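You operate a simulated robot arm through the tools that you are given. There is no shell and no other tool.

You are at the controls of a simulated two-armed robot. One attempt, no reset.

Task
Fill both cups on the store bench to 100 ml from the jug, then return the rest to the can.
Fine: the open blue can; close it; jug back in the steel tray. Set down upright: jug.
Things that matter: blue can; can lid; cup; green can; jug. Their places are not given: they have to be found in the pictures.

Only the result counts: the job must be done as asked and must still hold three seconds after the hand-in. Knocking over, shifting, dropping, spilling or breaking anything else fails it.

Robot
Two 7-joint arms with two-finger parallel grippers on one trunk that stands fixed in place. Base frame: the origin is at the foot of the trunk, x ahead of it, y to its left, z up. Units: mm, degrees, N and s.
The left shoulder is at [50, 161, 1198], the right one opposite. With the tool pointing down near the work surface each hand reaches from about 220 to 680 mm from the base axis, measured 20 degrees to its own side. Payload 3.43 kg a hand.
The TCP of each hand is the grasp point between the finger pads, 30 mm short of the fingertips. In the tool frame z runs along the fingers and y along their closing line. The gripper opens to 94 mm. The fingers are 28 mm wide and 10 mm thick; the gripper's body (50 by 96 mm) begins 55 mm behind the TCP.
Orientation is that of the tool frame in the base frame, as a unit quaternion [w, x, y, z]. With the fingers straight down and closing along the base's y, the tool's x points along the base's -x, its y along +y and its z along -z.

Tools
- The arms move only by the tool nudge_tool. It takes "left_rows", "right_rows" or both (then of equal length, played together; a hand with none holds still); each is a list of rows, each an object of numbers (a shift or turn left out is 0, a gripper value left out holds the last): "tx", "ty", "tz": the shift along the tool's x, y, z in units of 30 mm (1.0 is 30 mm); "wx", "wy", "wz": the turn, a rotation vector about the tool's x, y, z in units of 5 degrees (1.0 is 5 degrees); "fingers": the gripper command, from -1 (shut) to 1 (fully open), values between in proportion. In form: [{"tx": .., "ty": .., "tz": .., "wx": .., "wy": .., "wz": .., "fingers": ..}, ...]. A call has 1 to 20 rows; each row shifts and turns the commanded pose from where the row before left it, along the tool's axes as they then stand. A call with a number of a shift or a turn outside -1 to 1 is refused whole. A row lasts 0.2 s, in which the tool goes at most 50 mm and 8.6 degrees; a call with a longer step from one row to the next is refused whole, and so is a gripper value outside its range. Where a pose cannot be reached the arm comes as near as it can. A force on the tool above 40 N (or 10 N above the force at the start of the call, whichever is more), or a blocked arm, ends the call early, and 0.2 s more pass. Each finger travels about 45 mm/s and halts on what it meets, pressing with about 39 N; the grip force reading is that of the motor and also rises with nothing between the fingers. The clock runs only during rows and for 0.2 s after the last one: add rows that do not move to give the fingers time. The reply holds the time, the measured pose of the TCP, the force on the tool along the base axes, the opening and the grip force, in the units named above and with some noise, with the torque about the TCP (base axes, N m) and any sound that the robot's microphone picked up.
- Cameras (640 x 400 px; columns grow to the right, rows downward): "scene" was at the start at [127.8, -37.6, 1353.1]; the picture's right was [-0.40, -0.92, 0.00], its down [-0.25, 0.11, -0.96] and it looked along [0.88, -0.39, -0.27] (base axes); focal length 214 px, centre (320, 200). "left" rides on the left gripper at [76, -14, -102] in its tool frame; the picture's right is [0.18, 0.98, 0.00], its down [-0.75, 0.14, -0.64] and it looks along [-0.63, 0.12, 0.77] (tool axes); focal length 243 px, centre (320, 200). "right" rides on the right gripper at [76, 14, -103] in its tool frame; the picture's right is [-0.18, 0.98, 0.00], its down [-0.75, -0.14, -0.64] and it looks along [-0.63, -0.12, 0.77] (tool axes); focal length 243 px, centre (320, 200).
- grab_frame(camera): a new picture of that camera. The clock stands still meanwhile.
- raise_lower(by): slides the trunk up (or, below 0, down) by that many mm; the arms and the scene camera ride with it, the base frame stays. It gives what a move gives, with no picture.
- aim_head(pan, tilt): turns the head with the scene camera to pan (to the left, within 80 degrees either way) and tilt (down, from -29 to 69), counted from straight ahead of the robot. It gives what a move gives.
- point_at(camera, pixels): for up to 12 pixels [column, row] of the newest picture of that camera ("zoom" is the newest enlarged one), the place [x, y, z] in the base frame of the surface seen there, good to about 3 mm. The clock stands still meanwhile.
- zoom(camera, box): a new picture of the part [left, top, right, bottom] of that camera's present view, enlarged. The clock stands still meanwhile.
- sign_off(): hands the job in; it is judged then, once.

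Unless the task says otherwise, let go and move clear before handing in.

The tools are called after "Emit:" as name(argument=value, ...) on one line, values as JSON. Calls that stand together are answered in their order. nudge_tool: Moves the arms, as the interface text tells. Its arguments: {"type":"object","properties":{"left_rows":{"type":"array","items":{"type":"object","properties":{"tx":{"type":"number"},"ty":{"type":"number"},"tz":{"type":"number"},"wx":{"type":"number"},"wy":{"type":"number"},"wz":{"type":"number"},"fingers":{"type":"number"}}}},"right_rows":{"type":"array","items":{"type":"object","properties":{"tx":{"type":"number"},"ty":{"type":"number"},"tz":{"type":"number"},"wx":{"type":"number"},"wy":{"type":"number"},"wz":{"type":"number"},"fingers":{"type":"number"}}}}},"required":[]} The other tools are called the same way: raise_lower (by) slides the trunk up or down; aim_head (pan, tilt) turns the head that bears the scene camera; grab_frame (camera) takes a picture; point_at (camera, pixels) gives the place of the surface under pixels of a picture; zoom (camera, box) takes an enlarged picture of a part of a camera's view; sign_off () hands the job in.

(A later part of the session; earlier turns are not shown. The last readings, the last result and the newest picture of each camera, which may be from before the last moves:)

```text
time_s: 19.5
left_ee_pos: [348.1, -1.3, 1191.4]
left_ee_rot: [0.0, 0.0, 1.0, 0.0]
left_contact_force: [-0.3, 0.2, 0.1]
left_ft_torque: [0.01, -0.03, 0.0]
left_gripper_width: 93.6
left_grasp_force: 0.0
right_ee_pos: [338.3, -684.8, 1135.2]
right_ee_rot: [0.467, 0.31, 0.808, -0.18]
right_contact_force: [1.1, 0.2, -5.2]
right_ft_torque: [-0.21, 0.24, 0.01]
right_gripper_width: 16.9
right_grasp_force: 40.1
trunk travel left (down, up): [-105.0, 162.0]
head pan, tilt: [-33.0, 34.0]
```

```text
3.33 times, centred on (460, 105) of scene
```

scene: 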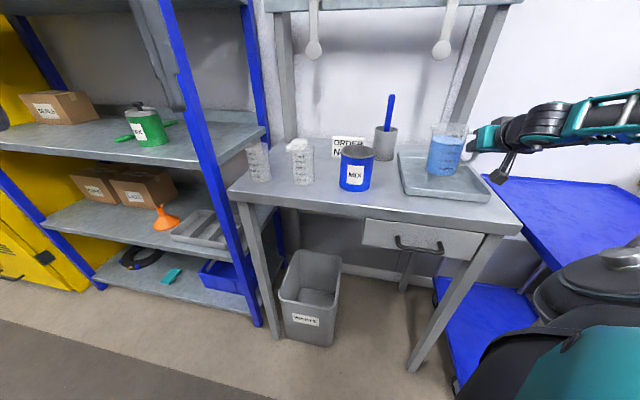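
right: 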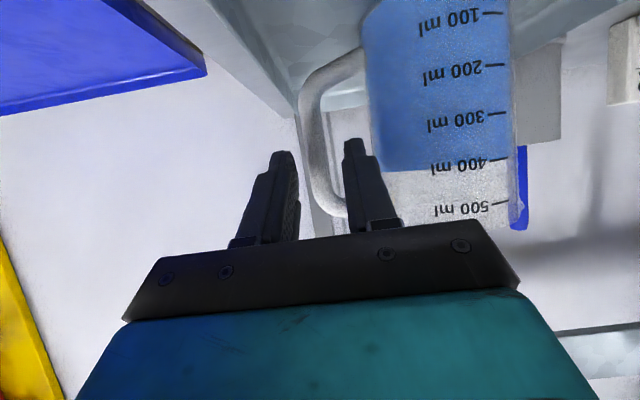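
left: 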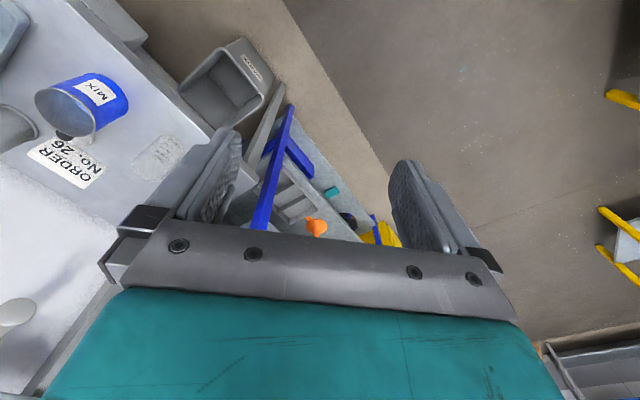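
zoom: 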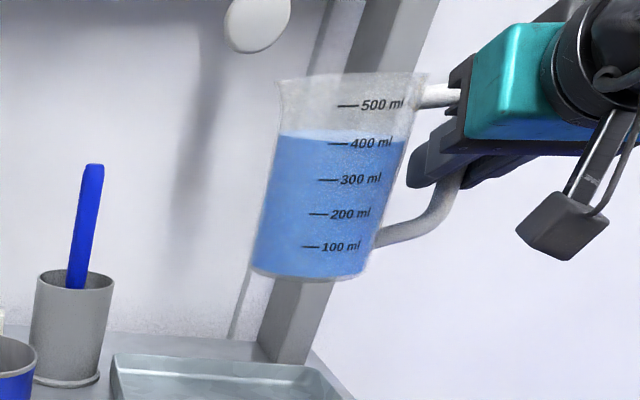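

The level reads about 415 ml in the nearly edge-on view, and the hold is steady (5.2 N). Now I'll carry the jug across toward the second cup while yawing the hand 50°.

Emit:
nudge_tool(right_rows=[{"wx": -0.433, "wz": -0.25, "ty": 0.607, "tx": -0.026, "tz": 0.045}, {"wx": -0.433, "wz": -0.25, "ty": 0.605, "tx": -0.039, "tz": 0.068}, {"wx": -0.433, "wz": -0.25, "ty": 0.601, "tx": -0.052, "tz": 0.091}, {"wx": -0.433, "wz": -0.25, "ty": 0.595, "tx": -0.065, "tz": 0.113}, {"wx": -0.433, "wz": -0.25, "ty": 0.589, "tx": -0.078, "tz": 0.136}, {"wx": -0.433, "wz": -0.25, "ty": 0.582, "tx": -0.091, "tz": 0.158}, {"wx": -0.433, "wz": -0.25, "ty": 0.573, "tx": -0.104, "tz": 0.18}, {"wx": -0.433, "wz": -0.25, "ty": 0.564, "tx": -0.116, "tz": 0.201}, {"wx": -0.433, "wz": -0.25, "ty": 0.553, "tx": -0.128, "tz": 0.222}, {"wx": -0.433, "wz": -0.25, "ty": 0.541, "tx": -0.14, "tz": 0.243}, {"wx": -0.433, "wz": -0.25, "ty": 0.529, "tx": -0.152, "tz": 0.263}, {"wx": -0.433, "wz": -0.25, "ty": 0.515, "tx": -0.163, "tz": 0.283}, {"wx": -0.433, "wz": -0.25, "ty": 0.5, "tx": -0.174, "tz": 0.302}, {"wx": -0.433, "wz": -0.25, "ty": 0.484, "tx": -0.185, "tz": 0.32}, {"wx": -0.433, "wz": -0.25, "ty": 0.468, "tx": -0.195, "tz": 0.339}, {"wx": -0.433, "wz": -0.25, "ty": 0.45, "tx": -0.205, "tz": 0.356}, {"wx": -0.433, "wz": -0.25, "ty": 0.432, "tx": -0.215, "tz": 0.373}, {"wx": -0.433, "wz": -0.25, "ty": 0.413, "tx": -0.224, "tz": 0.389}, {"wx": -0.433, "wz": -0.25, "ty": 0.393, "tx": -0.233, "tz": 0.404}, {"wx": -0.433, "wz": -0.25, "ty": 0.372, "tx": -0.241, "tz": 0.418}])

Emit:
grab_frame(camera="scene")

Emit:
grab_frame(camera="right")

```text
time_s: 23.7
left_ee_pos: [346.5, 0.1, 1192.4]
left_ee_rot: [-0.001, 0.0, 1.0, -0.002]
left_contact_force: [-0.6, 0.6, 0.2]
left_ft_torque: [-0.06, -0.05, 0.01]
left_gripper_width: 94.1
left_grasp_force: 0.0
right_ee_pos: [603.0, -431.7, 1135.7]
right_ee_rot: [0.498, -0.06, 0.865, 0.032]
right_contact_force: [-1.4, 0.8, -4.8]
right_ft_torque: [-0.35, 0.05, -0.02]
right_gripper_width: 16.8
right_grasp_force: 39.6
trunk travel left (down, up): [-105.0, 162.0]
head pan, tilt: [-33.0, 34.0]
```

```text
taken
```

scene: 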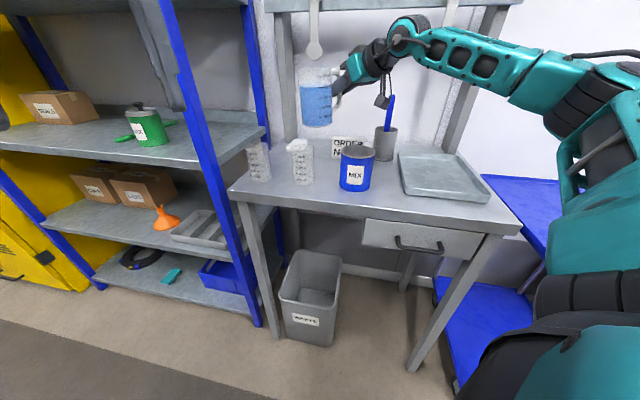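

```text
taken
```

right: 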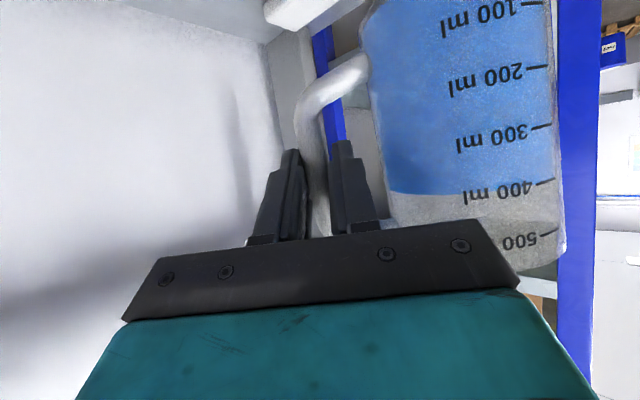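

The jug is now above cup 2 at TCP (603,-432,1136), level and steady. I'll zoom in to check the jug relative to cup 2 and its tilt in the grip.

Emit:
zoom(camera="scene", box=[240, 55, 400, 195])

Emit:
point_at(camera="zoom", pixels=[[250, 60], [300, 100], [250, 165], [345, 165], [300, 190], [420, 60]])

Emit:
zoom(camera="right", box=[300, 0, 600, 280])

Emit:
point_at(camera="zoom", pixels=[[515, 15], [520, 97], [515, 180], [515, 260], [520, 330], [130, 60], [200, 260], [480, 270], [580, 340], [60, 200]])

```text
2.86 times, centred on (320, 125) of scene
```

zoom: 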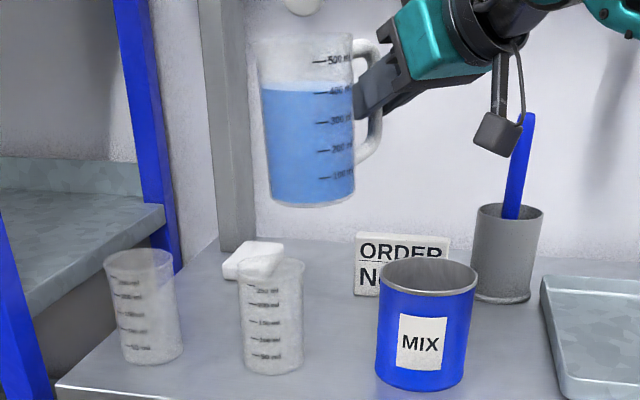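

```text
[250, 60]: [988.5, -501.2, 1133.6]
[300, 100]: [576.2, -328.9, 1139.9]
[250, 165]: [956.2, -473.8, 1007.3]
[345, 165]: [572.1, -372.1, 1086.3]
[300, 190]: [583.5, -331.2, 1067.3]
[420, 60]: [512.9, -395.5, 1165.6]
```

```text
1.43 times, centred on (450, 140) of right
```

zoom: 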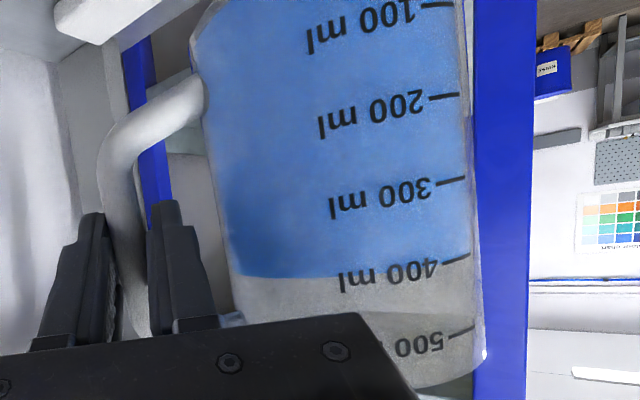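

```text
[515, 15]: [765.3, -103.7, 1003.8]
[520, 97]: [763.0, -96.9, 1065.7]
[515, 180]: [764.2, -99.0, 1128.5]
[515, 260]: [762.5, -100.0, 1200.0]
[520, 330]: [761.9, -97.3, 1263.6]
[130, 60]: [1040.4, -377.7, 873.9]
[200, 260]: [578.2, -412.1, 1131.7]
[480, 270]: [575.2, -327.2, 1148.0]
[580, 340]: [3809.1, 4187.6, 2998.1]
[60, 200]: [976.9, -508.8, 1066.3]
```

I'll zoom tighter on the jug's spout and rim to find the lip position and any sag.

Emit:
zoom(camera="scene", box=[290, 55, 350, 135])

Emit:
point_at(camera="zoom", pixels=[[222, 60], [226, 75], [230, 62], [245, 150], [400, 170], [265, 340], [400, 345], [340, 370], [420, 60], [330, 75], [300, 160], [370, 165]])

```text
5.00 times, centred on (320, 95) of scene
```

zoom: 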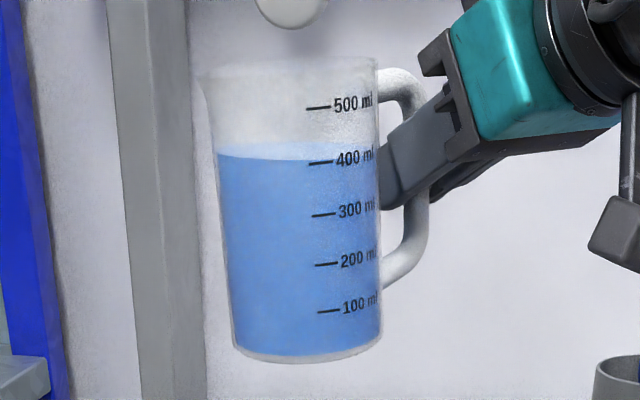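

```text
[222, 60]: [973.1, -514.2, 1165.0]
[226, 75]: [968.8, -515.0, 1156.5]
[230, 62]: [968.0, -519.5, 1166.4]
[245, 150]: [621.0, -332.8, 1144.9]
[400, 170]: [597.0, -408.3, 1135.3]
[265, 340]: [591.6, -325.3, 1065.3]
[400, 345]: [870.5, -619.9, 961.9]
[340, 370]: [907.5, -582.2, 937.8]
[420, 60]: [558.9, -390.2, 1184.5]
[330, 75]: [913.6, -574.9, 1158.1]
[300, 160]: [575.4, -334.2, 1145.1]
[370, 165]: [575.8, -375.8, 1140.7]
```

The jug sags about 3° toward the spout, and the lip may be a bit further forward than I assumed. I'll measure the spout tip in the wrist view.

Emit:
zoom(camera="right", box=[450, 180, 590, 280])

Emit:
zoom(camera="scene", box=[285, 55, 325, 85])

Emit:
point_at(camera="zoom", pixels=[[195, 150], [188, 140], [200, 200], [215, 250], [240, 300], [260, 130], [190, 160], [205, 170], [320, 120]])

```text
4.00 times, centred on (520, 230) of right
```

zoom: 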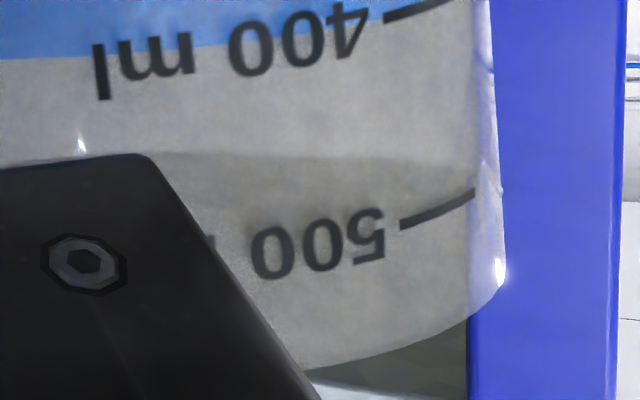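

```text
13.33 times, centred on (305, 70) of scene
```

zoom: 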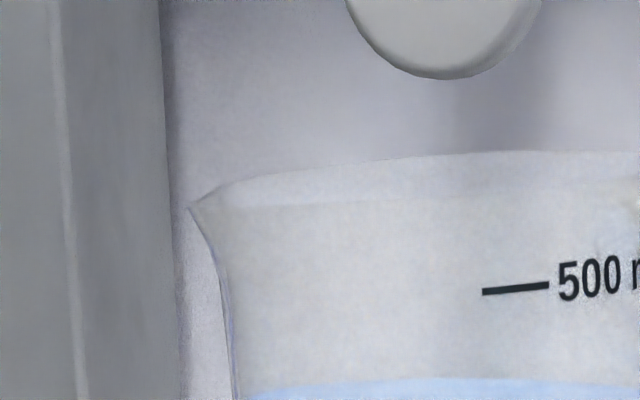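

```text
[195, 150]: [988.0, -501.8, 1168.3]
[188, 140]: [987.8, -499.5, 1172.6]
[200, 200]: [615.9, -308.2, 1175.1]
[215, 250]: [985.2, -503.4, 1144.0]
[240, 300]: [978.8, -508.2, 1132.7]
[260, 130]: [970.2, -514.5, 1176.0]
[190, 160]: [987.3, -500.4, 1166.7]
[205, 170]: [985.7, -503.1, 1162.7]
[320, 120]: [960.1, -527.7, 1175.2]
```

The spout tip reads near (615,-307,1174), suggesting the jug is yawed a few degrees in the grip. I'll fit the jug's axis from several points on the liquid's near wall.

Emit:
zoom(camera="scene", box=[290, 55, 350, 135])

Emit:
point_at(camera="zoom", pixels=[[232, 250], [245, 250], [262, 250], [280, 250], [300, 250], [325, 240], [350, 245], [365, 245], [375, 245], [400, 275], [425, 220], [398, 85]])

Emit:
grab_frame(camera="right")

Emit:
point_at(camera="right", pixels=[[385, 60], [400, 100], [420, 130], [450, 120], [480, 110], [510, 110], [535, 105], [548, 100], [310, 130], [330, 85], [355, 68], [312, 150]])

```text
5.00 times, centred on (320, 95) of scene
```

zoom: 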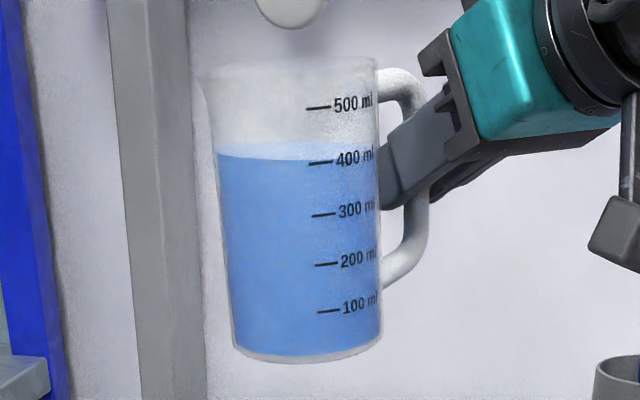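

```text
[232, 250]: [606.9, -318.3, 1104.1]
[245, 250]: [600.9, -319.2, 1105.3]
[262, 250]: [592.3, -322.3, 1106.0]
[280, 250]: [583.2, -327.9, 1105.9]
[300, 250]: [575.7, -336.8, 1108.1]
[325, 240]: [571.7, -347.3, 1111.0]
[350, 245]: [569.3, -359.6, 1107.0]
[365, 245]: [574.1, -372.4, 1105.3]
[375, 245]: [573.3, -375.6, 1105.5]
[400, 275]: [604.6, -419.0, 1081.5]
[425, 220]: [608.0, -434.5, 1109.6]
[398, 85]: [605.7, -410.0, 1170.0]
```

```text
taken
```

right: 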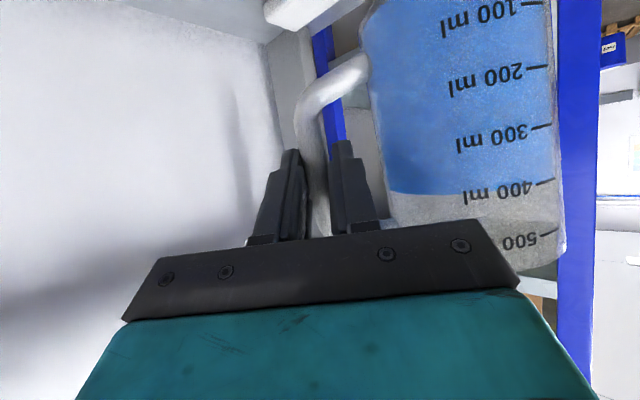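

```text
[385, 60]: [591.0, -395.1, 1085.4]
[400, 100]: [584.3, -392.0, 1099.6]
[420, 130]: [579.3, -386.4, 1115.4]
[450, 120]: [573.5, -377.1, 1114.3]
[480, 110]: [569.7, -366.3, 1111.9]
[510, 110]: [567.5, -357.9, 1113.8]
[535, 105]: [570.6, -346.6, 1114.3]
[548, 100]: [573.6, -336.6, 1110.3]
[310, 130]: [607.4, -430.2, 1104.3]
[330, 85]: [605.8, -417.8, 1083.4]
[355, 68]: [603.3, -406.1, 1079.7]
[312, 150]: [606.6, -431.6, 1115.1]
```

The fit puts the jug axis at (607,-357) and lip near (602,-302,1174), so I'll shift 12 mm back, tilt 16° about the lip while still high, then come down to a lip height of about 1085 beside cup 2.

Emit:
nudge_tool(right_rows=[{"tx": 0.077, "ty": -0.383, "tz": -0.133}, {"tx": -0.261, "ty": -0.08, "tz": -0.154, "wx": 0.4, "wy": 0.028, "wz": -0.692}, {"tx": -0.261, "ty": -0.08, "tz": -0.154, "wx": 0.4, "wy": 0.028, "wz": -0.692}, {"tx": -0.261, "ty": -0.08, "tz": -0.154, "wx": 0.4, "wy": 0.028, "wz": -0.692}, {"tx": -0.261, "ty": -0.08, "tz": -0.154, "wx": 0.4, "wy": 0.028, "wz": -0.692}, {}, {"tx": 0.494, "ty": 0.164, "tz": 0.285}, {"tx": 0.494, "ty": 0.164, "tz": 0.285}, {"tx": 0.494, "ty": 0.164, "tz": 0.285}, {}, {}])

Emit:
grab_frame(camera="scene")

Emit:
zoom(camera="scene", box=[250, 70, 400, 195])

Emit:
grab_frame(camera="right")

```text
time_s: 26.1
left_ee_pos: [346.5, -1.4, 1192.6]
left_ee_rot: [0.0, 0.0, 1.0, 0.0]
left_contact_force: [-0.7, 0.3, -0.3]
left_ft_torque: [0.01, -0.01, 0.03]
left_gripper_width: 94.2
left_grasp_force: 0.0
right_ee_pos: [573.6, -453.1, 1100.2]
right_ee_rot: [0.5, -0.097, 0.859, -0.052]
right_contact_force: [-1.5, -0.6, -5.1]
right_ft_torque: [-0.28, 0.01, 0.03]
right_gripper_width: 16.5
right_grasp_force: 38.8
right hand out of reach, approached as far as the arm can: row 1, 2, 3, 5
trunk travel left (down, up): [-105.0, 162.0]
head pan, tilt: [-33.0, 34.0]
```

```text
taken
```

scene: 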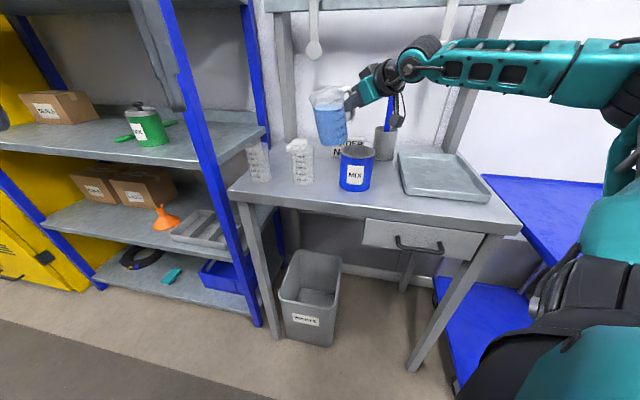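

```text
3.20 times, centred on (325, 132) of scene
```

zoom: 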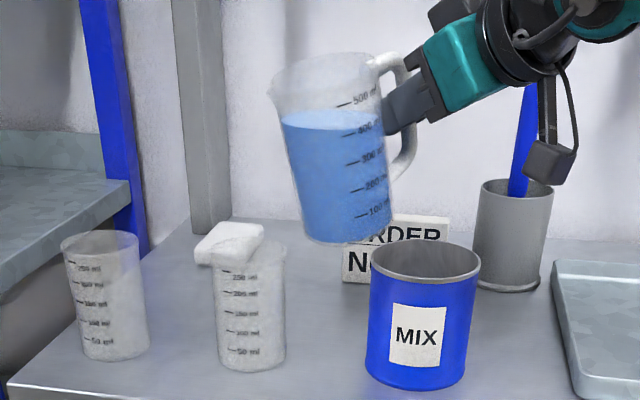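

```text
taken
```

right: 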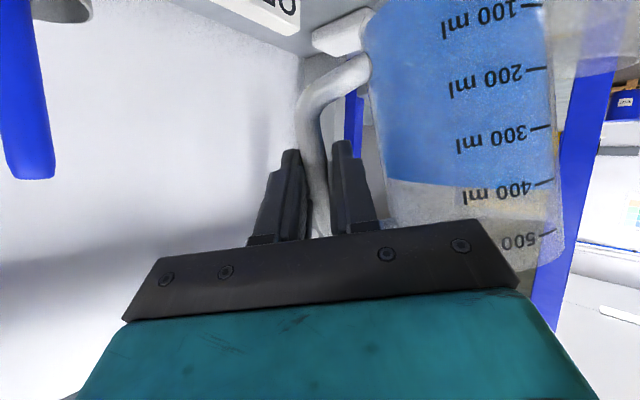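

The arm hit a reach limit at that height, so the hand fell short in x (573 instead of 600) and tilted only about 11°; nothing has spilled and cup 2 is untouched. I'll raise the trunk 100 mm so the wrist sits nearer shoulder height, which should extend the reach.

Emit:
raise_lower(by=100)

Emit:
grab_frame(camera="scene")

```text
time_s: 27.4
left_ee_pos: [347.8, -1.7, 1291.9]
left_ee_rot: [0.0, 0.0, 1.0, 0.0]
left_contact_force: [-0.7, 0.4, -0.4]
left_ft_torque: [0.02, 0.03, -0.04]
left_gripper_width: 94.1
left_grasp_force: 0.0
right_ee_pos: [572.4, -452.6, 1201.4]
right_ee_rot: [0.5, -0.097, 0.859, -0.052]
right_contact_force: [-0.6, 0.5, -4.7]
right_ft_torque: [-0.29, 0.0, 0.02]
right_gripper_width: 16.6
right_grasp_force: 39.2
trunk travel left (down, up): [-205.0, 62.0]
head pan, tilt: [-33.0, 34.0]
```

```text
taken
```

scene: 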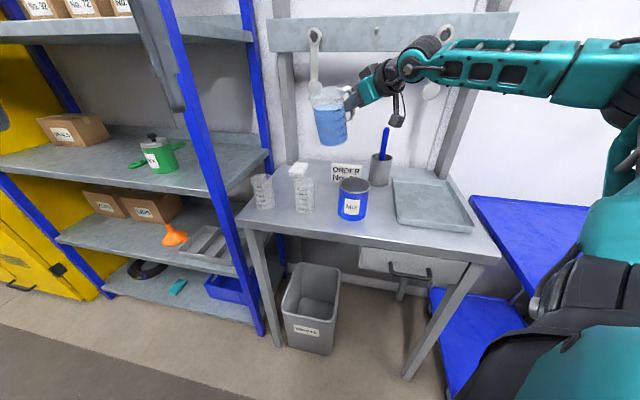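

TCP is now (572,-453,1201). I'll go down 70 mm, then 25 mm forward in x, and check whether the reach is better now.

Emit:
nudge_tool(right_rows=[{"tx": 0.495, "ty": 0.109, "tz": 0.289}, {"tx": 0.495, "ty": 0.109, "tz": 0.289}, {"tx": 0.495, "ty": 0.109, "tz": 0.289}, {"tx": 0.495, "ty": 0.109, "tz": 0.289}, {"tx": -0.2, "ty": -0.048, "tz": 0.362}, {"tx": -0.2, "ty": -0.048, "tz": 0.362}, {}])

Emit:
zoom(camera="scene", box=[240, 80, 400, 220])

```text
time_s: 29.0
left_ee_pos: [347.9, -1.8, 1291.9]
left_ee_rot: [0.001, -0.001, 1.0, 0.0]
left_contact_force: [-1.0, 0.2, -0.2]
left_ft_torque: [-0.03, -0.02, 0.02]
left_gripper_width: 94.0
left_grasp_force: 0.0
right_ee_pos: [598.6, -452.4, 1131.8]
right_ee_rot: [0.5, -0.097, 0.859, -0.052]
right_contact_force: [-0.6, 0.4, -4.5]
right_ft_torque: [-0.27, 0.04, -0.03]
right_gripper_width: 16.5
right_grasp_force: 39.1
trunk travel left (down, up): [-205.0, 62.0]
head pan, tilt: [-33.0, 34.0]
```

```text
2.86 times, centred on (320, 150) of scene
```

zoom: 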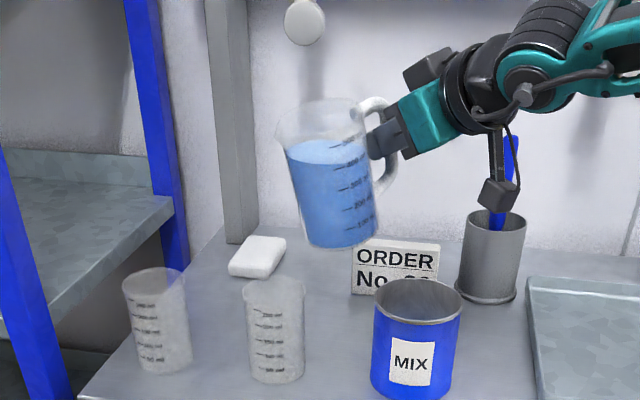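

That worked: the pose is reached at (599,-452,1132). Next I'll tilt another 6° about the lip and lower so the lip is about 80 mm above the cup rim.

Emit:
nudge_tool(right_rows=[{"tx": -0.195, "ty": -0.062, "tz": -0.115, "wx": 0.3, "wy": 0.021, "wz": -0.519}, {"tx": -0.195, "ty": -0.062, "tz": -0.115, "wx": 0.3, "wy": 0.021, "wz": -0.519}, {"tx": 0.456, "ty": 0.158, "tz": 0.263}, {"tx": 0.456, "ty": 0.158, "tz": 0.263}, {"tx": 0.456, "ty": 0.158, "tz": 0.263}, {"tx": 0.456, "ty": 0.158, "tz": 0.263}, {}])

Emit:
zoom(camera="scene", box=[240, 80, 400, 220])

Emit:
zoom(camera="scene", box=[285, 110, 345, 160])

Emit:
grab_frame(camera="left")

```text
time_s: 30.6
left_ee_pos: [347.8, 0.3, 1291.2]
left_ee_rot: [0.0, 0.0, 1.0, -0.001]
left_contact_force: [0.7, 0.3, -0.4]
left_ft_torque: [-0.01, -0.02, 0.04]
left_gripper_width: 94.2
left_grasp_force: 0.1
right_ee_pos: [598.0, -453.8, 1080.8]
right_ee_rot: [0.499, -0.122, 0.853, -0.097]
right_contact_force: [0.8, 0.3, -4.3]
right_ft_torque: [-0.25, 0.01, 0.0]
right_gripper_width: 16.3
right_grasp_force: 38.8
trunk travel left (down, up): [-205.0, 62.0]
head pan, tilt: [-33.0, 34.0]
```

```text
2.86 times, centred on (320, 150) of scene
```

zoom: 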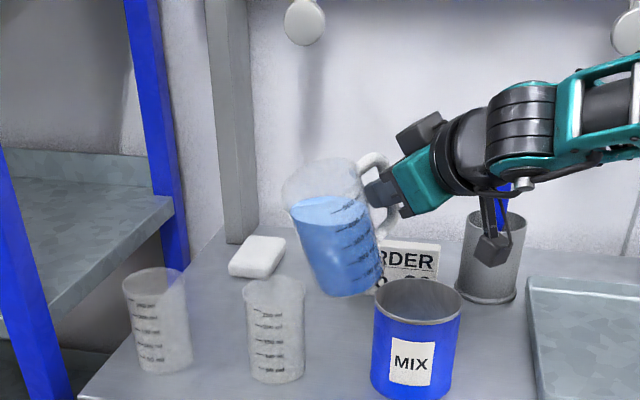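

```text
8.00 times, centred on (315, 135) of scene
```

zoom: 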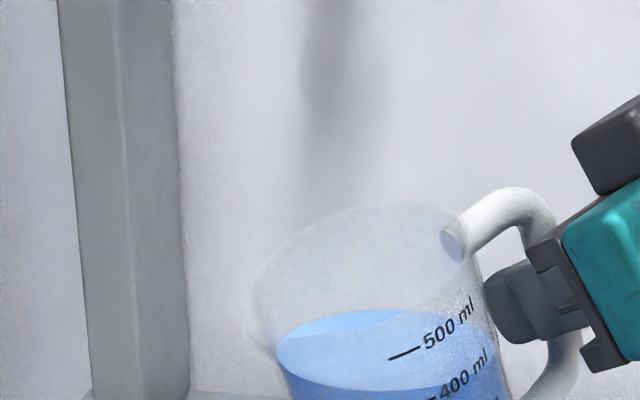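

```text
taken
```

left: 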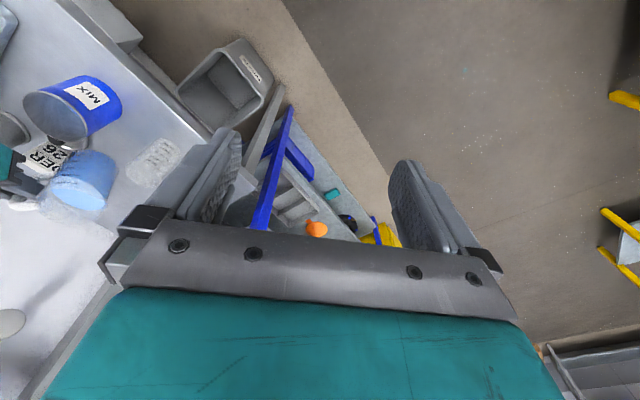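

The left wrist camera sees the jug and cup 2 at the picture's left edge (85,180), which would give a useful top view. I'll yaw the left hand 45° to the right to centre that view.

Emit:
nudge_tool(left_rows=[{"wz": 1}, {"wz": 1}, {"wz": 1}, {"wz": 1}, {"wz": 1}, {"wz": 1}, {"wz": 1}, {"wz": 1}, {"wz": 1}, {}])

Emit:
grab_frame(camera="left")

Emit:
zoom(camera="left", box=[200, 60, 420, 220])

```text
time_s: 32.8
left_ee_pos: [347.5, -1.5, 1292.3]
left_ee_rot: [0.0, 0.383, 0.924, 0.0]
left_contact_force: [0.3, 0.0, -0.1]
left_ft_torque: [-0.02, -0.03, 0.02]
left_gripper_width: 94.0
left_grasp_force: 0.1
right_ee_pos: [598.4, -454.6, 1079.4]
right_ee_rot: [0.498, -0.122, 0.853, -0.099]
right_contact_force: [-0.2, -0.1, -4.2]
right_ft_torque: [-0.27, 0.03, 0.02]
right_gripper_width: 15.9
right_grasp_force: 39.0
trunk travel left (down, up): [-205.0, 62.0]
head pan, tilt: [-33.0, 34.0]
```

```text
taken
```

left: 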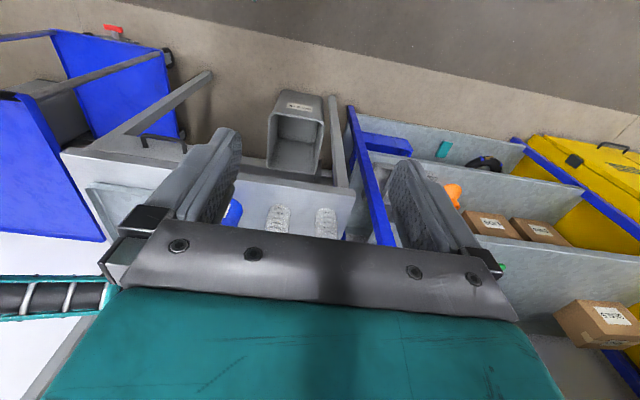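

```text
2.50 times, centred on (310, 140) of left
```

zoom: 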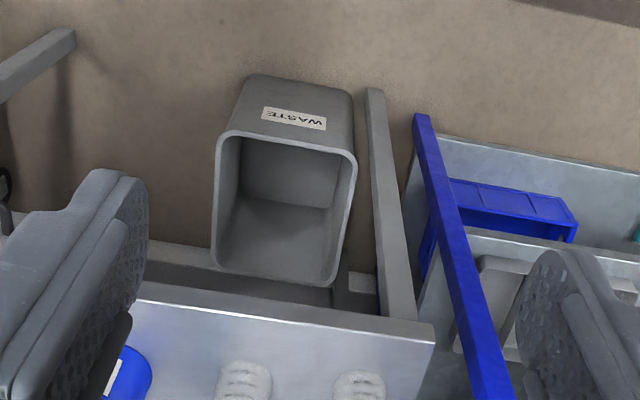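

The cups show at (278,220) and (326,222) but the jug is hidden by the gripper plate. I'll pitch the left hand up 25° so the view moves further out.

Emit:
nudge_tool(left_rows=[{"wy": -1}, {"wy": -1}, {"wy": -1}, {"wy": -1}, {"wy": -1}, {}])

Emit:
grab_frame(camera="left")

Emit:
zoom(camera="left", box=[200, 60, 420, 220])

```text
time_s: 34.2
left_ee_pos: [347.5, -1.5, 1293.1]
left_ee_rot: [0.2, 0.374, 0.902, -0.084]
left_contact_force: [-0.9, 0.1, -1.1]
left_ft_torque: [0.01, 0.0, 0.01]
left_gripper_width: 93.9
left_grasp_force: 0.0
right_ee_pos: [598.1, -454.8, 1079.8]
right_ee_rot: [0.498, -0.122, 0.853, -0.097]
right_contact_force: [0.4, -0.4, -4.0]
right_ft_torque: [-0.31, 0.03, -0.01]
right_gripper_width: 15.9
right_grasp_force: 38.5
trunk travel left (down, up): [-205.0, 62.0]
head pan, tilt: [-33.0, 34.0]
```

```text
taken
```

left: 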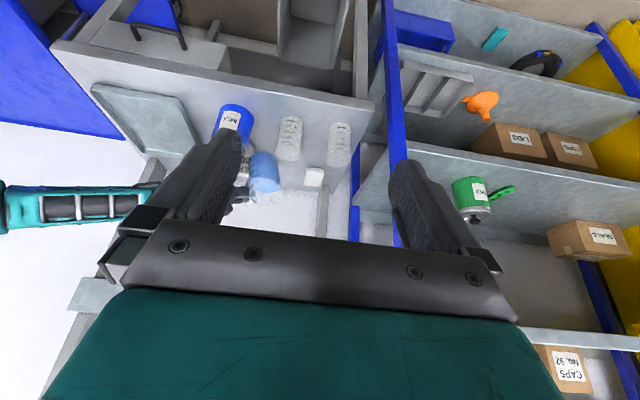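

```text
2.50 times, centred on (310, 140) of left
```

zoom: 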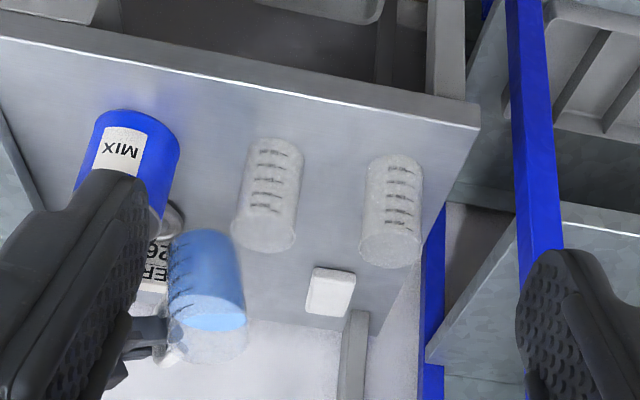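

This view shows the jug and both cups, and my computed rim centres for the two cups match the picture to a few pixels. I'll zoom on the spout to check the lip's position in this view.

Emit:
zoom(camera="left", box=[245, 130, 315, 205])

Emit:
zoom(camera="scene", box=[290, 130, 350, 180])

```text
5.33 times, centred on (280, 168) of left
```

zoom: 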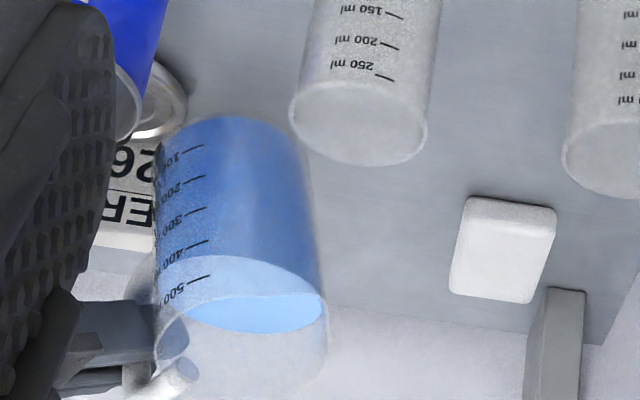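

```text
8.00 times, centred on (320, 155) of scene
```

zoom: 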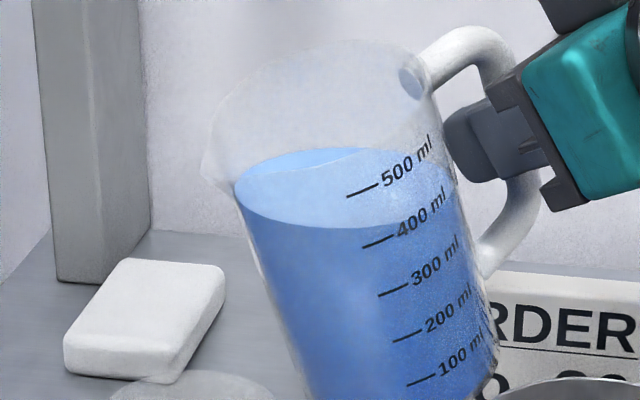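

Two-view estimates of the lip differ by about 10 mm in x, so I'll zoom tighter on the rim in the left view and query points there.

Emit:
zoom(camera="left", box=[262, 170, 292, 205])

Emit:
zoom(camera="scene", box=[298, 135, 328, 165])

```text
11.43 times, centred on (277, 188) of left
```

zoom: 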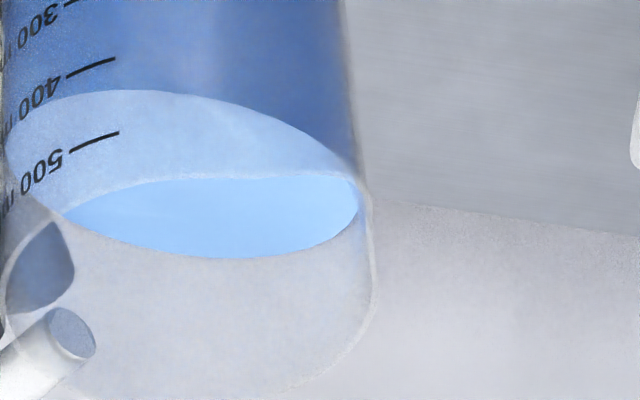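

```text
13.33 times, centred on (313, 150) of scene
```

zoom: 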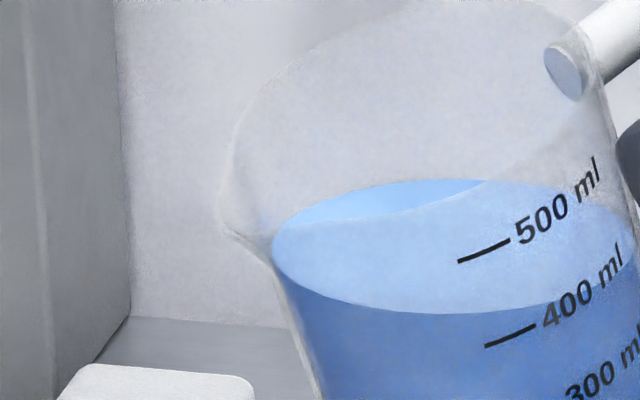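

The lip is near (604,-319,1086), with the liquid still short of the spout. I'll tilt 5° more about the lip and lower/shift slightly so the lip sits about 65 mm above the cup rim, a little short of its centre.

Emit:
nudge_tool(right_rows=[{"tx": -0.1635, "ty": -0.05, "tz": -0.0965, "wx": 0.25, "wy": 0.0175, "wz": -0.4328}, {"tx": -0.1635, "ty": -0.05, "tz": -0.0965, "wx": 0.25, "wy": 0.0175, "wz": -0.4328}, {"tx": 0.32, "ty": 0.176, "tz": 0.094}, {"tx": 0.32, "ty": 0.176, "tz": 0.094}, {}])

Emit:
zoom(camera="scene", box=[280, 120, 360, 220])

Emit:
zoom(camera="left", box=[245, 120, 325, 205])

```text
time_s: 35.4
left_ee_pos: [347.8, 0.2, 1291.8]
left_ee_rot: [0.199, 0.374, 0.902, -0.083]
left_contact_force: [0.2, 0.2, -1.2]
left_ft_torque: [-0.02, 0.01, 0.04]
left_gripper_width: 93.8
left_grasp_force: 0.1
right_ee_pos: [594.1, -450.5, 1069.2]
right_ee_rot: [0.496, -0.143, 0.846, -0.135]
right_contact_force: [0.1, 0.0, -3.7]
right_ft_torque: [-0.26, 0.07, -0.01]
right_gripper_width: 15.9
right_grasp_force: 38.8
trunk travel left (down, up): [-205.0, 62.0]
head pan, tilt: [-33.0, 34.0]
```

```text
4.00 times, centred on (320, 170) of scene
```

zoom: 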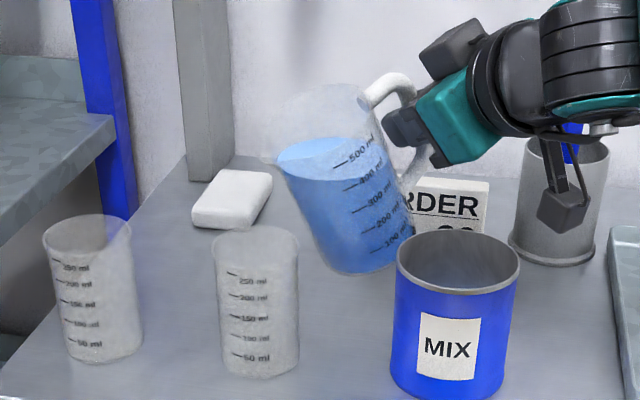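

```text
4.71 times, centred on (285, 162) of left
```

zoom: 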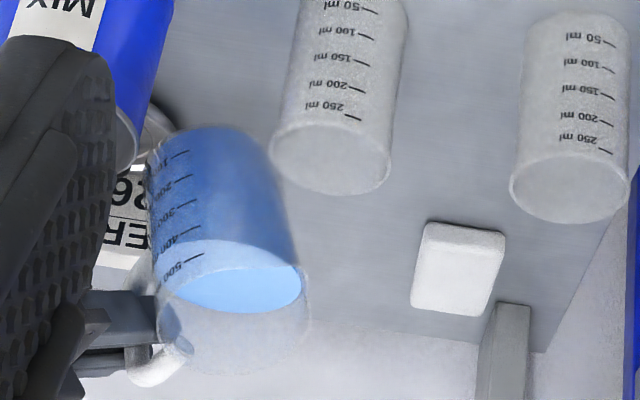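

The liquid surface now appears close to the spout at about (270,160) in the zoom. I'll zoom tightly to see how near it is to flowing.

Emit:
zoom(camera="scene", box=[298, 140, 346, 185])

Emit:
zoom(camera="left", box=[255, 140, 305, 205])

Emit:
grab_frame(camera="right")

```text
8.89 times, centred on (322, 162) of scene
```

zoom: 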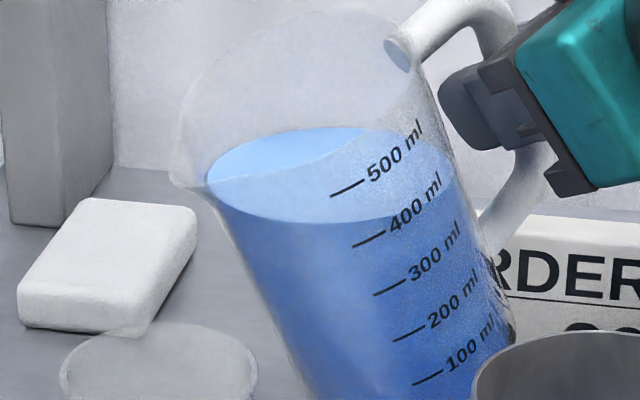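

```text
6.15 times, centred on (280, 172) of left
```

zoom: 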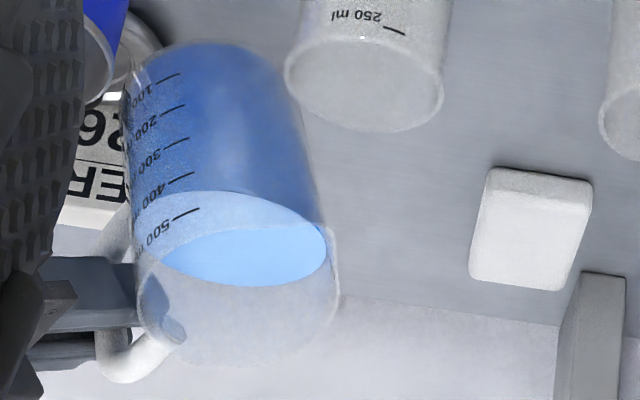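

```text
taken
```

right: 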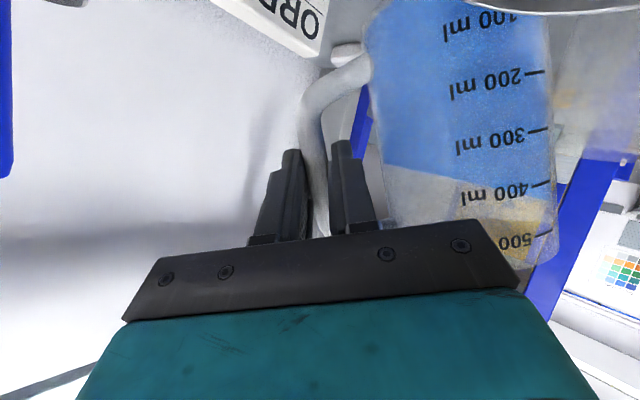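

The lip is at about (602,-314,1066) by both views, 8 mm short of cup 2's centre line, which is where I want it. I'll tilt 3° more about the lip and watch for the first flow.

Emit:
nudge_tool(right_rows=[{"tx": -0.0637, "ty": -0.0266, "tz": -0.0379, "wx": 0.1, "wy": 0.007, "wz": -0.1731}, {"tx": -0.0637, "ty": -0.0266, "tz": -0.0379, "wx": 0.1, "wy": 0.007, "wz": -0.1731}, {"tx": -0.0637, "ty": -0.0266, "tz": -0.0379, "wx": 0.1, "wy": 0.007, "wz": -0.1731}, {}])

Emit:
zoom(camera="scene", box=[285, 135, 350, 220])

Emit:
zoom(camera="left", box=[250, 125, 315, 205])

```text
time_s: 36.4
left_ee_pos: [347.2, -0.4, 1291.7]
left_ee_rot: [0.2, 0.373, 0.902, -0.082]
left_contact_force: [-0.4, 0.8, 0.5]
left_ft_torque: [-0.04, -0.03, 0.01]
left_gripper_width: 93.9
left_grasp_force: 0.1
right_ee_pos: [593.6, -450.0, 1076.8]
right_ee_rot: [0.493, -0.155, 0.841, -0.158]
right_contact_force: [0.2, 0.9, -4.2]
right_ft_torque: [-0.24, 0.04, -0.05]
right_gripper_width: 15.8
right_grasp_force: 38.2
trunk travel left (down, up): [-205.0, 62.0]
head pan, tilt: [-33.0, 34.0]
```

```text
4.71 times, centred on (318, 178) of scene
```

zoom: 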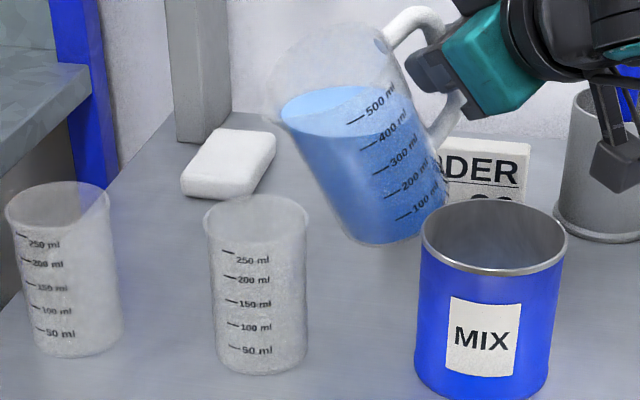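

```text
5.00 times, centred on (282, 165) of left
```

zoom: 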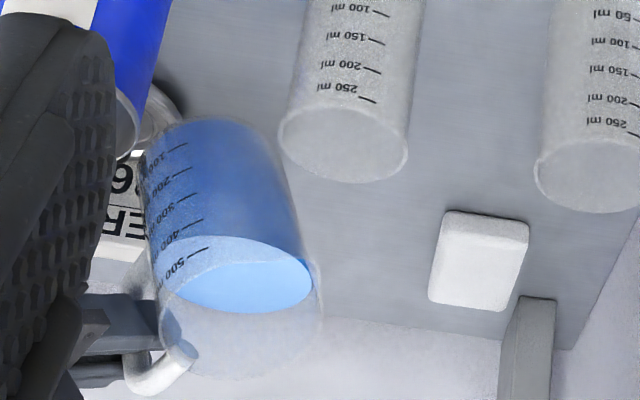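

No flow yet at about 25° commanded. I'll add 2° and wait a moment.

Emit:
nudge_tool(right_rows=[{"tx": -0.0637, "ty": -0.0266, "tz": -0.0379, "wx": 0.1, "wy": 0.007, "wz": -0.1731}, {"tx": -0.0637, "ty": -0.0266, "tz": -0.0379, "wx": 0.1, "wy": 0.007, "wz": -0.1731}, {}])

Emit:
zoom(camera="scene", box=[290, 135, 350, 220])

Emit:
zoom(camera="left", box=[250, 125, 315, 205])

```text
time_s: 37.2
left_ee_pos: [347.2, -1.6, 1292.8]
left_ee_rot: [0.2, 0.373, 0.902, -0.083]
left_contact_force: [-0.3, 0.8, 0.2]
left_ft_torque: [0.0, 0.0, 0.01]
left_gripper_width: 94.1
left_grasp_force: 0.0
right_ee_pos: [594.1, -450.7, 1081.3]
right_ee_rot: [0.492, -0.162, 0.838, -0.173]
right_contact_force: [0.0, 0.7, -4.4]
right_ft_torque: [-0.22, 0.03, -0.02]
right_gripper_width: 15.7
right_grasp_force: 39.1
trunk travel left (down, up): [-205.0, 62.0]
head pan, tilt: [-33.0, 34.0]
```

```text
4.71 times, centred on (320, 178) of scene
```

zoom: 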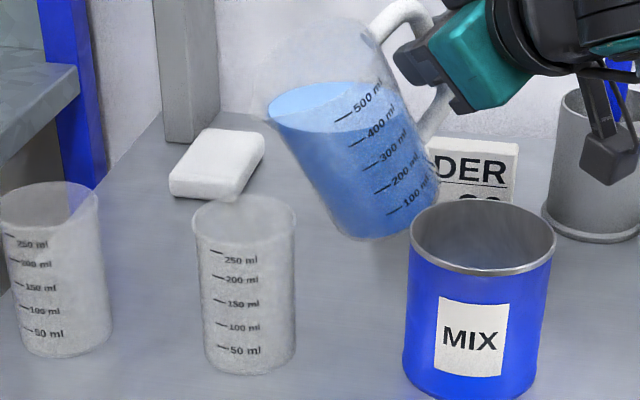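

```text
5.00 times, centred on (282, 165) of left
```

zoom: 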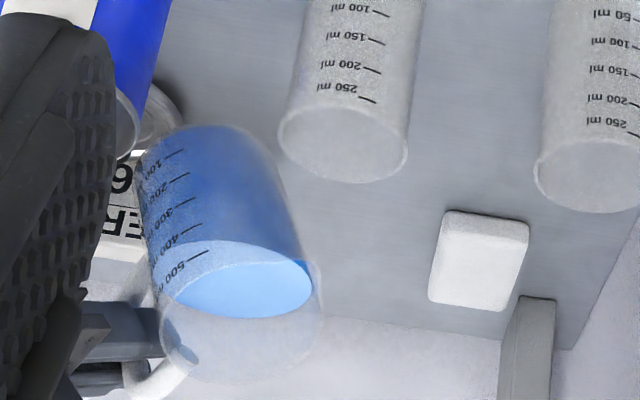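

Still no stream, with the liquid edge now right at the spout (268,112). I'll go on in 1° steps.

Emit:
nudge_tool(right_rows=[{"tx": -0.0637, "ty": -0.0266, "tz": -0.0379, "wx": 0.1, "wy": 0.007, "wz": -0.1731}, {"tx": -0.0318, "ty": -0.0133, "tz": -0.019, "wx": 0.05, "wy": 0.0035, "wz": -0.0866}, {}])

Emit:
zoom(camera="scene", box=[290, 135, 350, 220])

Emit:
zoom(camera="left", box=[250, 125, 315, 205])

```text
time_s: 38.0
left_ee_pos: [347.7, -2.3, 1291.3]
left_ee_rot: [0.199, 0.373, 0.902, -0.083]
left_contact_force: [0.5, -0.5, 0.4]
left_ft_torque: [0.01, 0.0, -0.01]
left_gripper_width: 93.9
left_grasp_force: 0.0
right_ee_pos: [592.1, -450.0, 1085.2]
right_ee_rot: [0.49, -0.171, 0.835, -0.183]
right_contact_force: [-0.1, 0.1, -5.0]
right_ft_torque: [-0.23, 0.02, 0.02]
right_gripper_width: 12.5
right_grasp_force: 39.1
trunk travel left (down, up): [-205.0, 62.0]
head pan, tilt: [-33.0, 34.0]
```

```text
4.71 times, centred on (320, 178) of scene
```

zoom: 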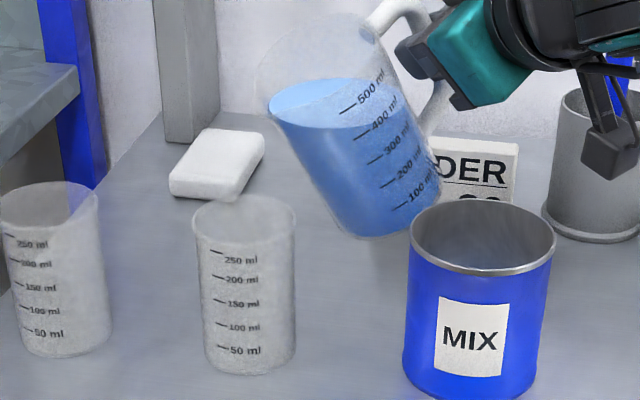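

```text
5.00 times, centred on (282, 165) of left
```

zoom: 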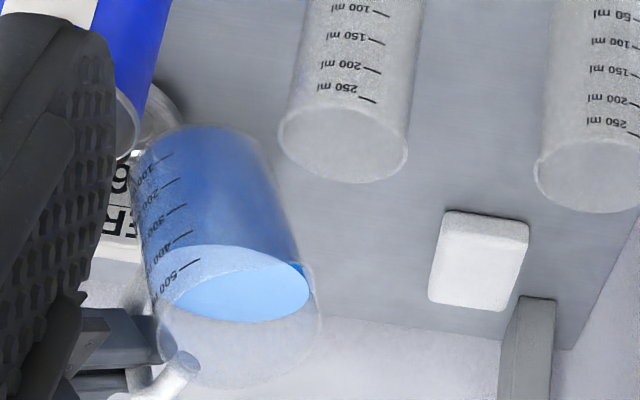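

The grip width dropped from 15.7 to 12.5 mm, so the handle has turned slightly and seated between the pads. I'll check the grip from the wrist camera and re-measure the lip before going on.

Emit:
grab_frame(camera="right")

Emit:
zoom(camera="right", box=[230, 40, 420, 250])

Emit:
zoom(camera="scene", box=[298, 135, 346, 185])

Emit:
zoom(camera="left", box=[262, 160, 297, 205])

```text
taken
```

right: 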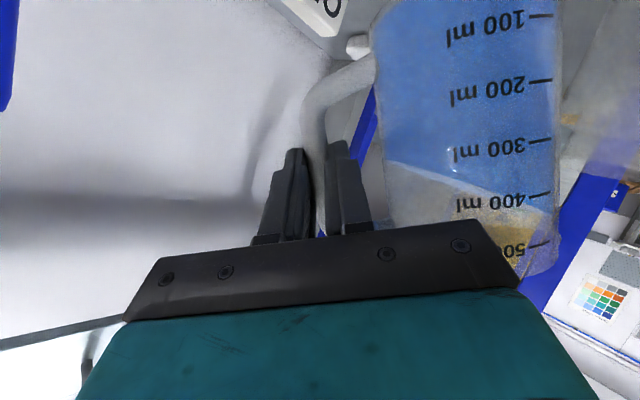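

```text
1.90 times, centred on (325, 145) of right
```

zoom: 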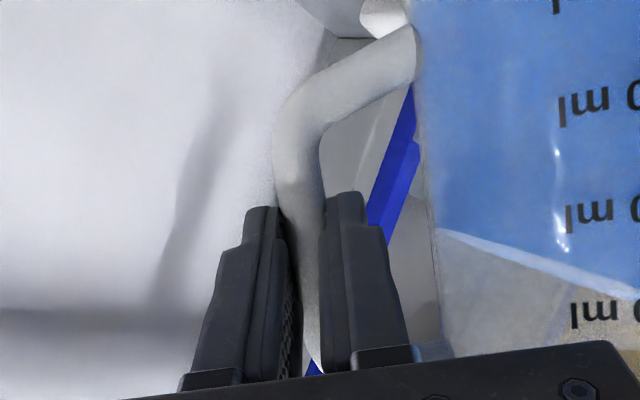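

```text
8.00 times, centred on (322, 160) of scene
```

zoom: 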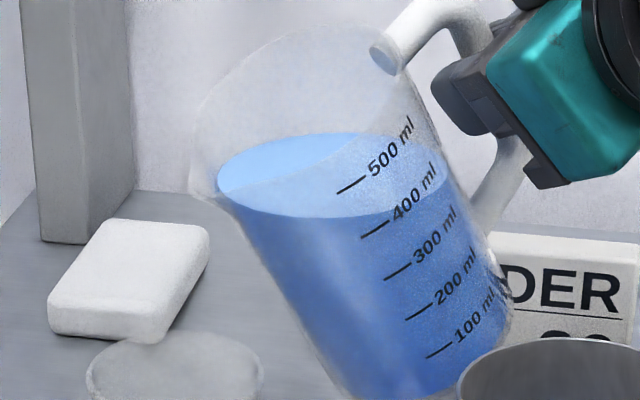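

```text
8.89 times, centred on (280, 182) of left
```

zoom: 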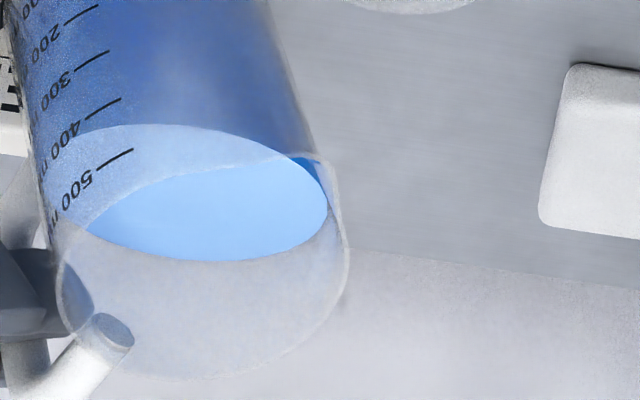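

The handle now sits flat between the pads and the jug's true tilt reads about 30°, with liquid entering the spout channel; the lip is still near (600,-314,1067). I'll continue in 1° steps.

Emit:
nudge_tool(right_rows=[{"tx": -0.0637, "ty": -0.0266, "tz": -0.0379, "wx": 0.1, "wy": 0.007, "wz": -0.1731}, {"tx": -0.0637, "ty": -0.0266, "tz": -0.0379, "wx": 0.1, "wy": 0.007, "wz": -0.1731}, {}])

Emit:
zoom(camera="scene", box=[290, 135, 350, 220])

Emit:
zoom(camera="left", box=[250, 125, 315, 205])

```text
time_s: 38.8
left_ee_pos: [347.3, -0.8, 1291.9]
left_ee_rot: [0.2, 0.373, 0.902, -0.082]
left_contact_force: [-0.7, 1.1, 0.6]
left_ft_torque: [0.03, -0.03, 0.02]
left_gripper_width: 93.7
left_grasp_force: 0.1
right_ee_pos: [593.0, -449.5, 1090.0]
right_ee_rot: [0.488, -0.179, 0.831, -0.198]
right_contact_force: [0.9, 0.6, -4.7]
right_ft_torque: [-0.23, 0.05, 0.0]
right_gripper_width: 12.9
right_grasp_force: 39.0
trunk travel left (down, up): [-205.0, 62.0]
head pan, tilt: [-33.0, 34.0]
```

```text
4.71 times, centred on (320, 178) of scene
```

zoom: 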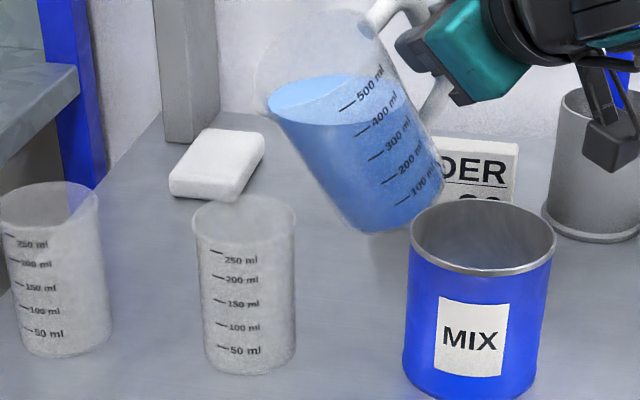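

```text
5.00 times, centred on (282, 165) of left
```

zoom: 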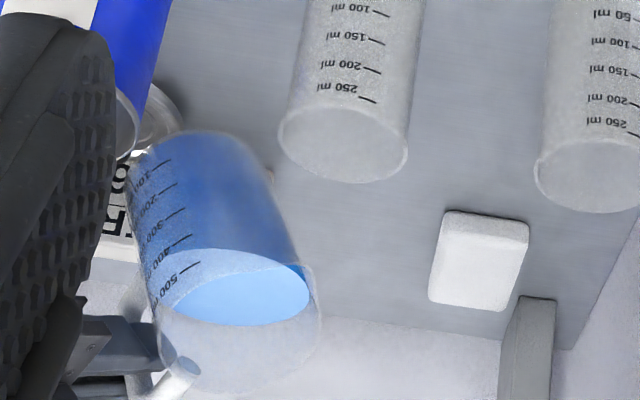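

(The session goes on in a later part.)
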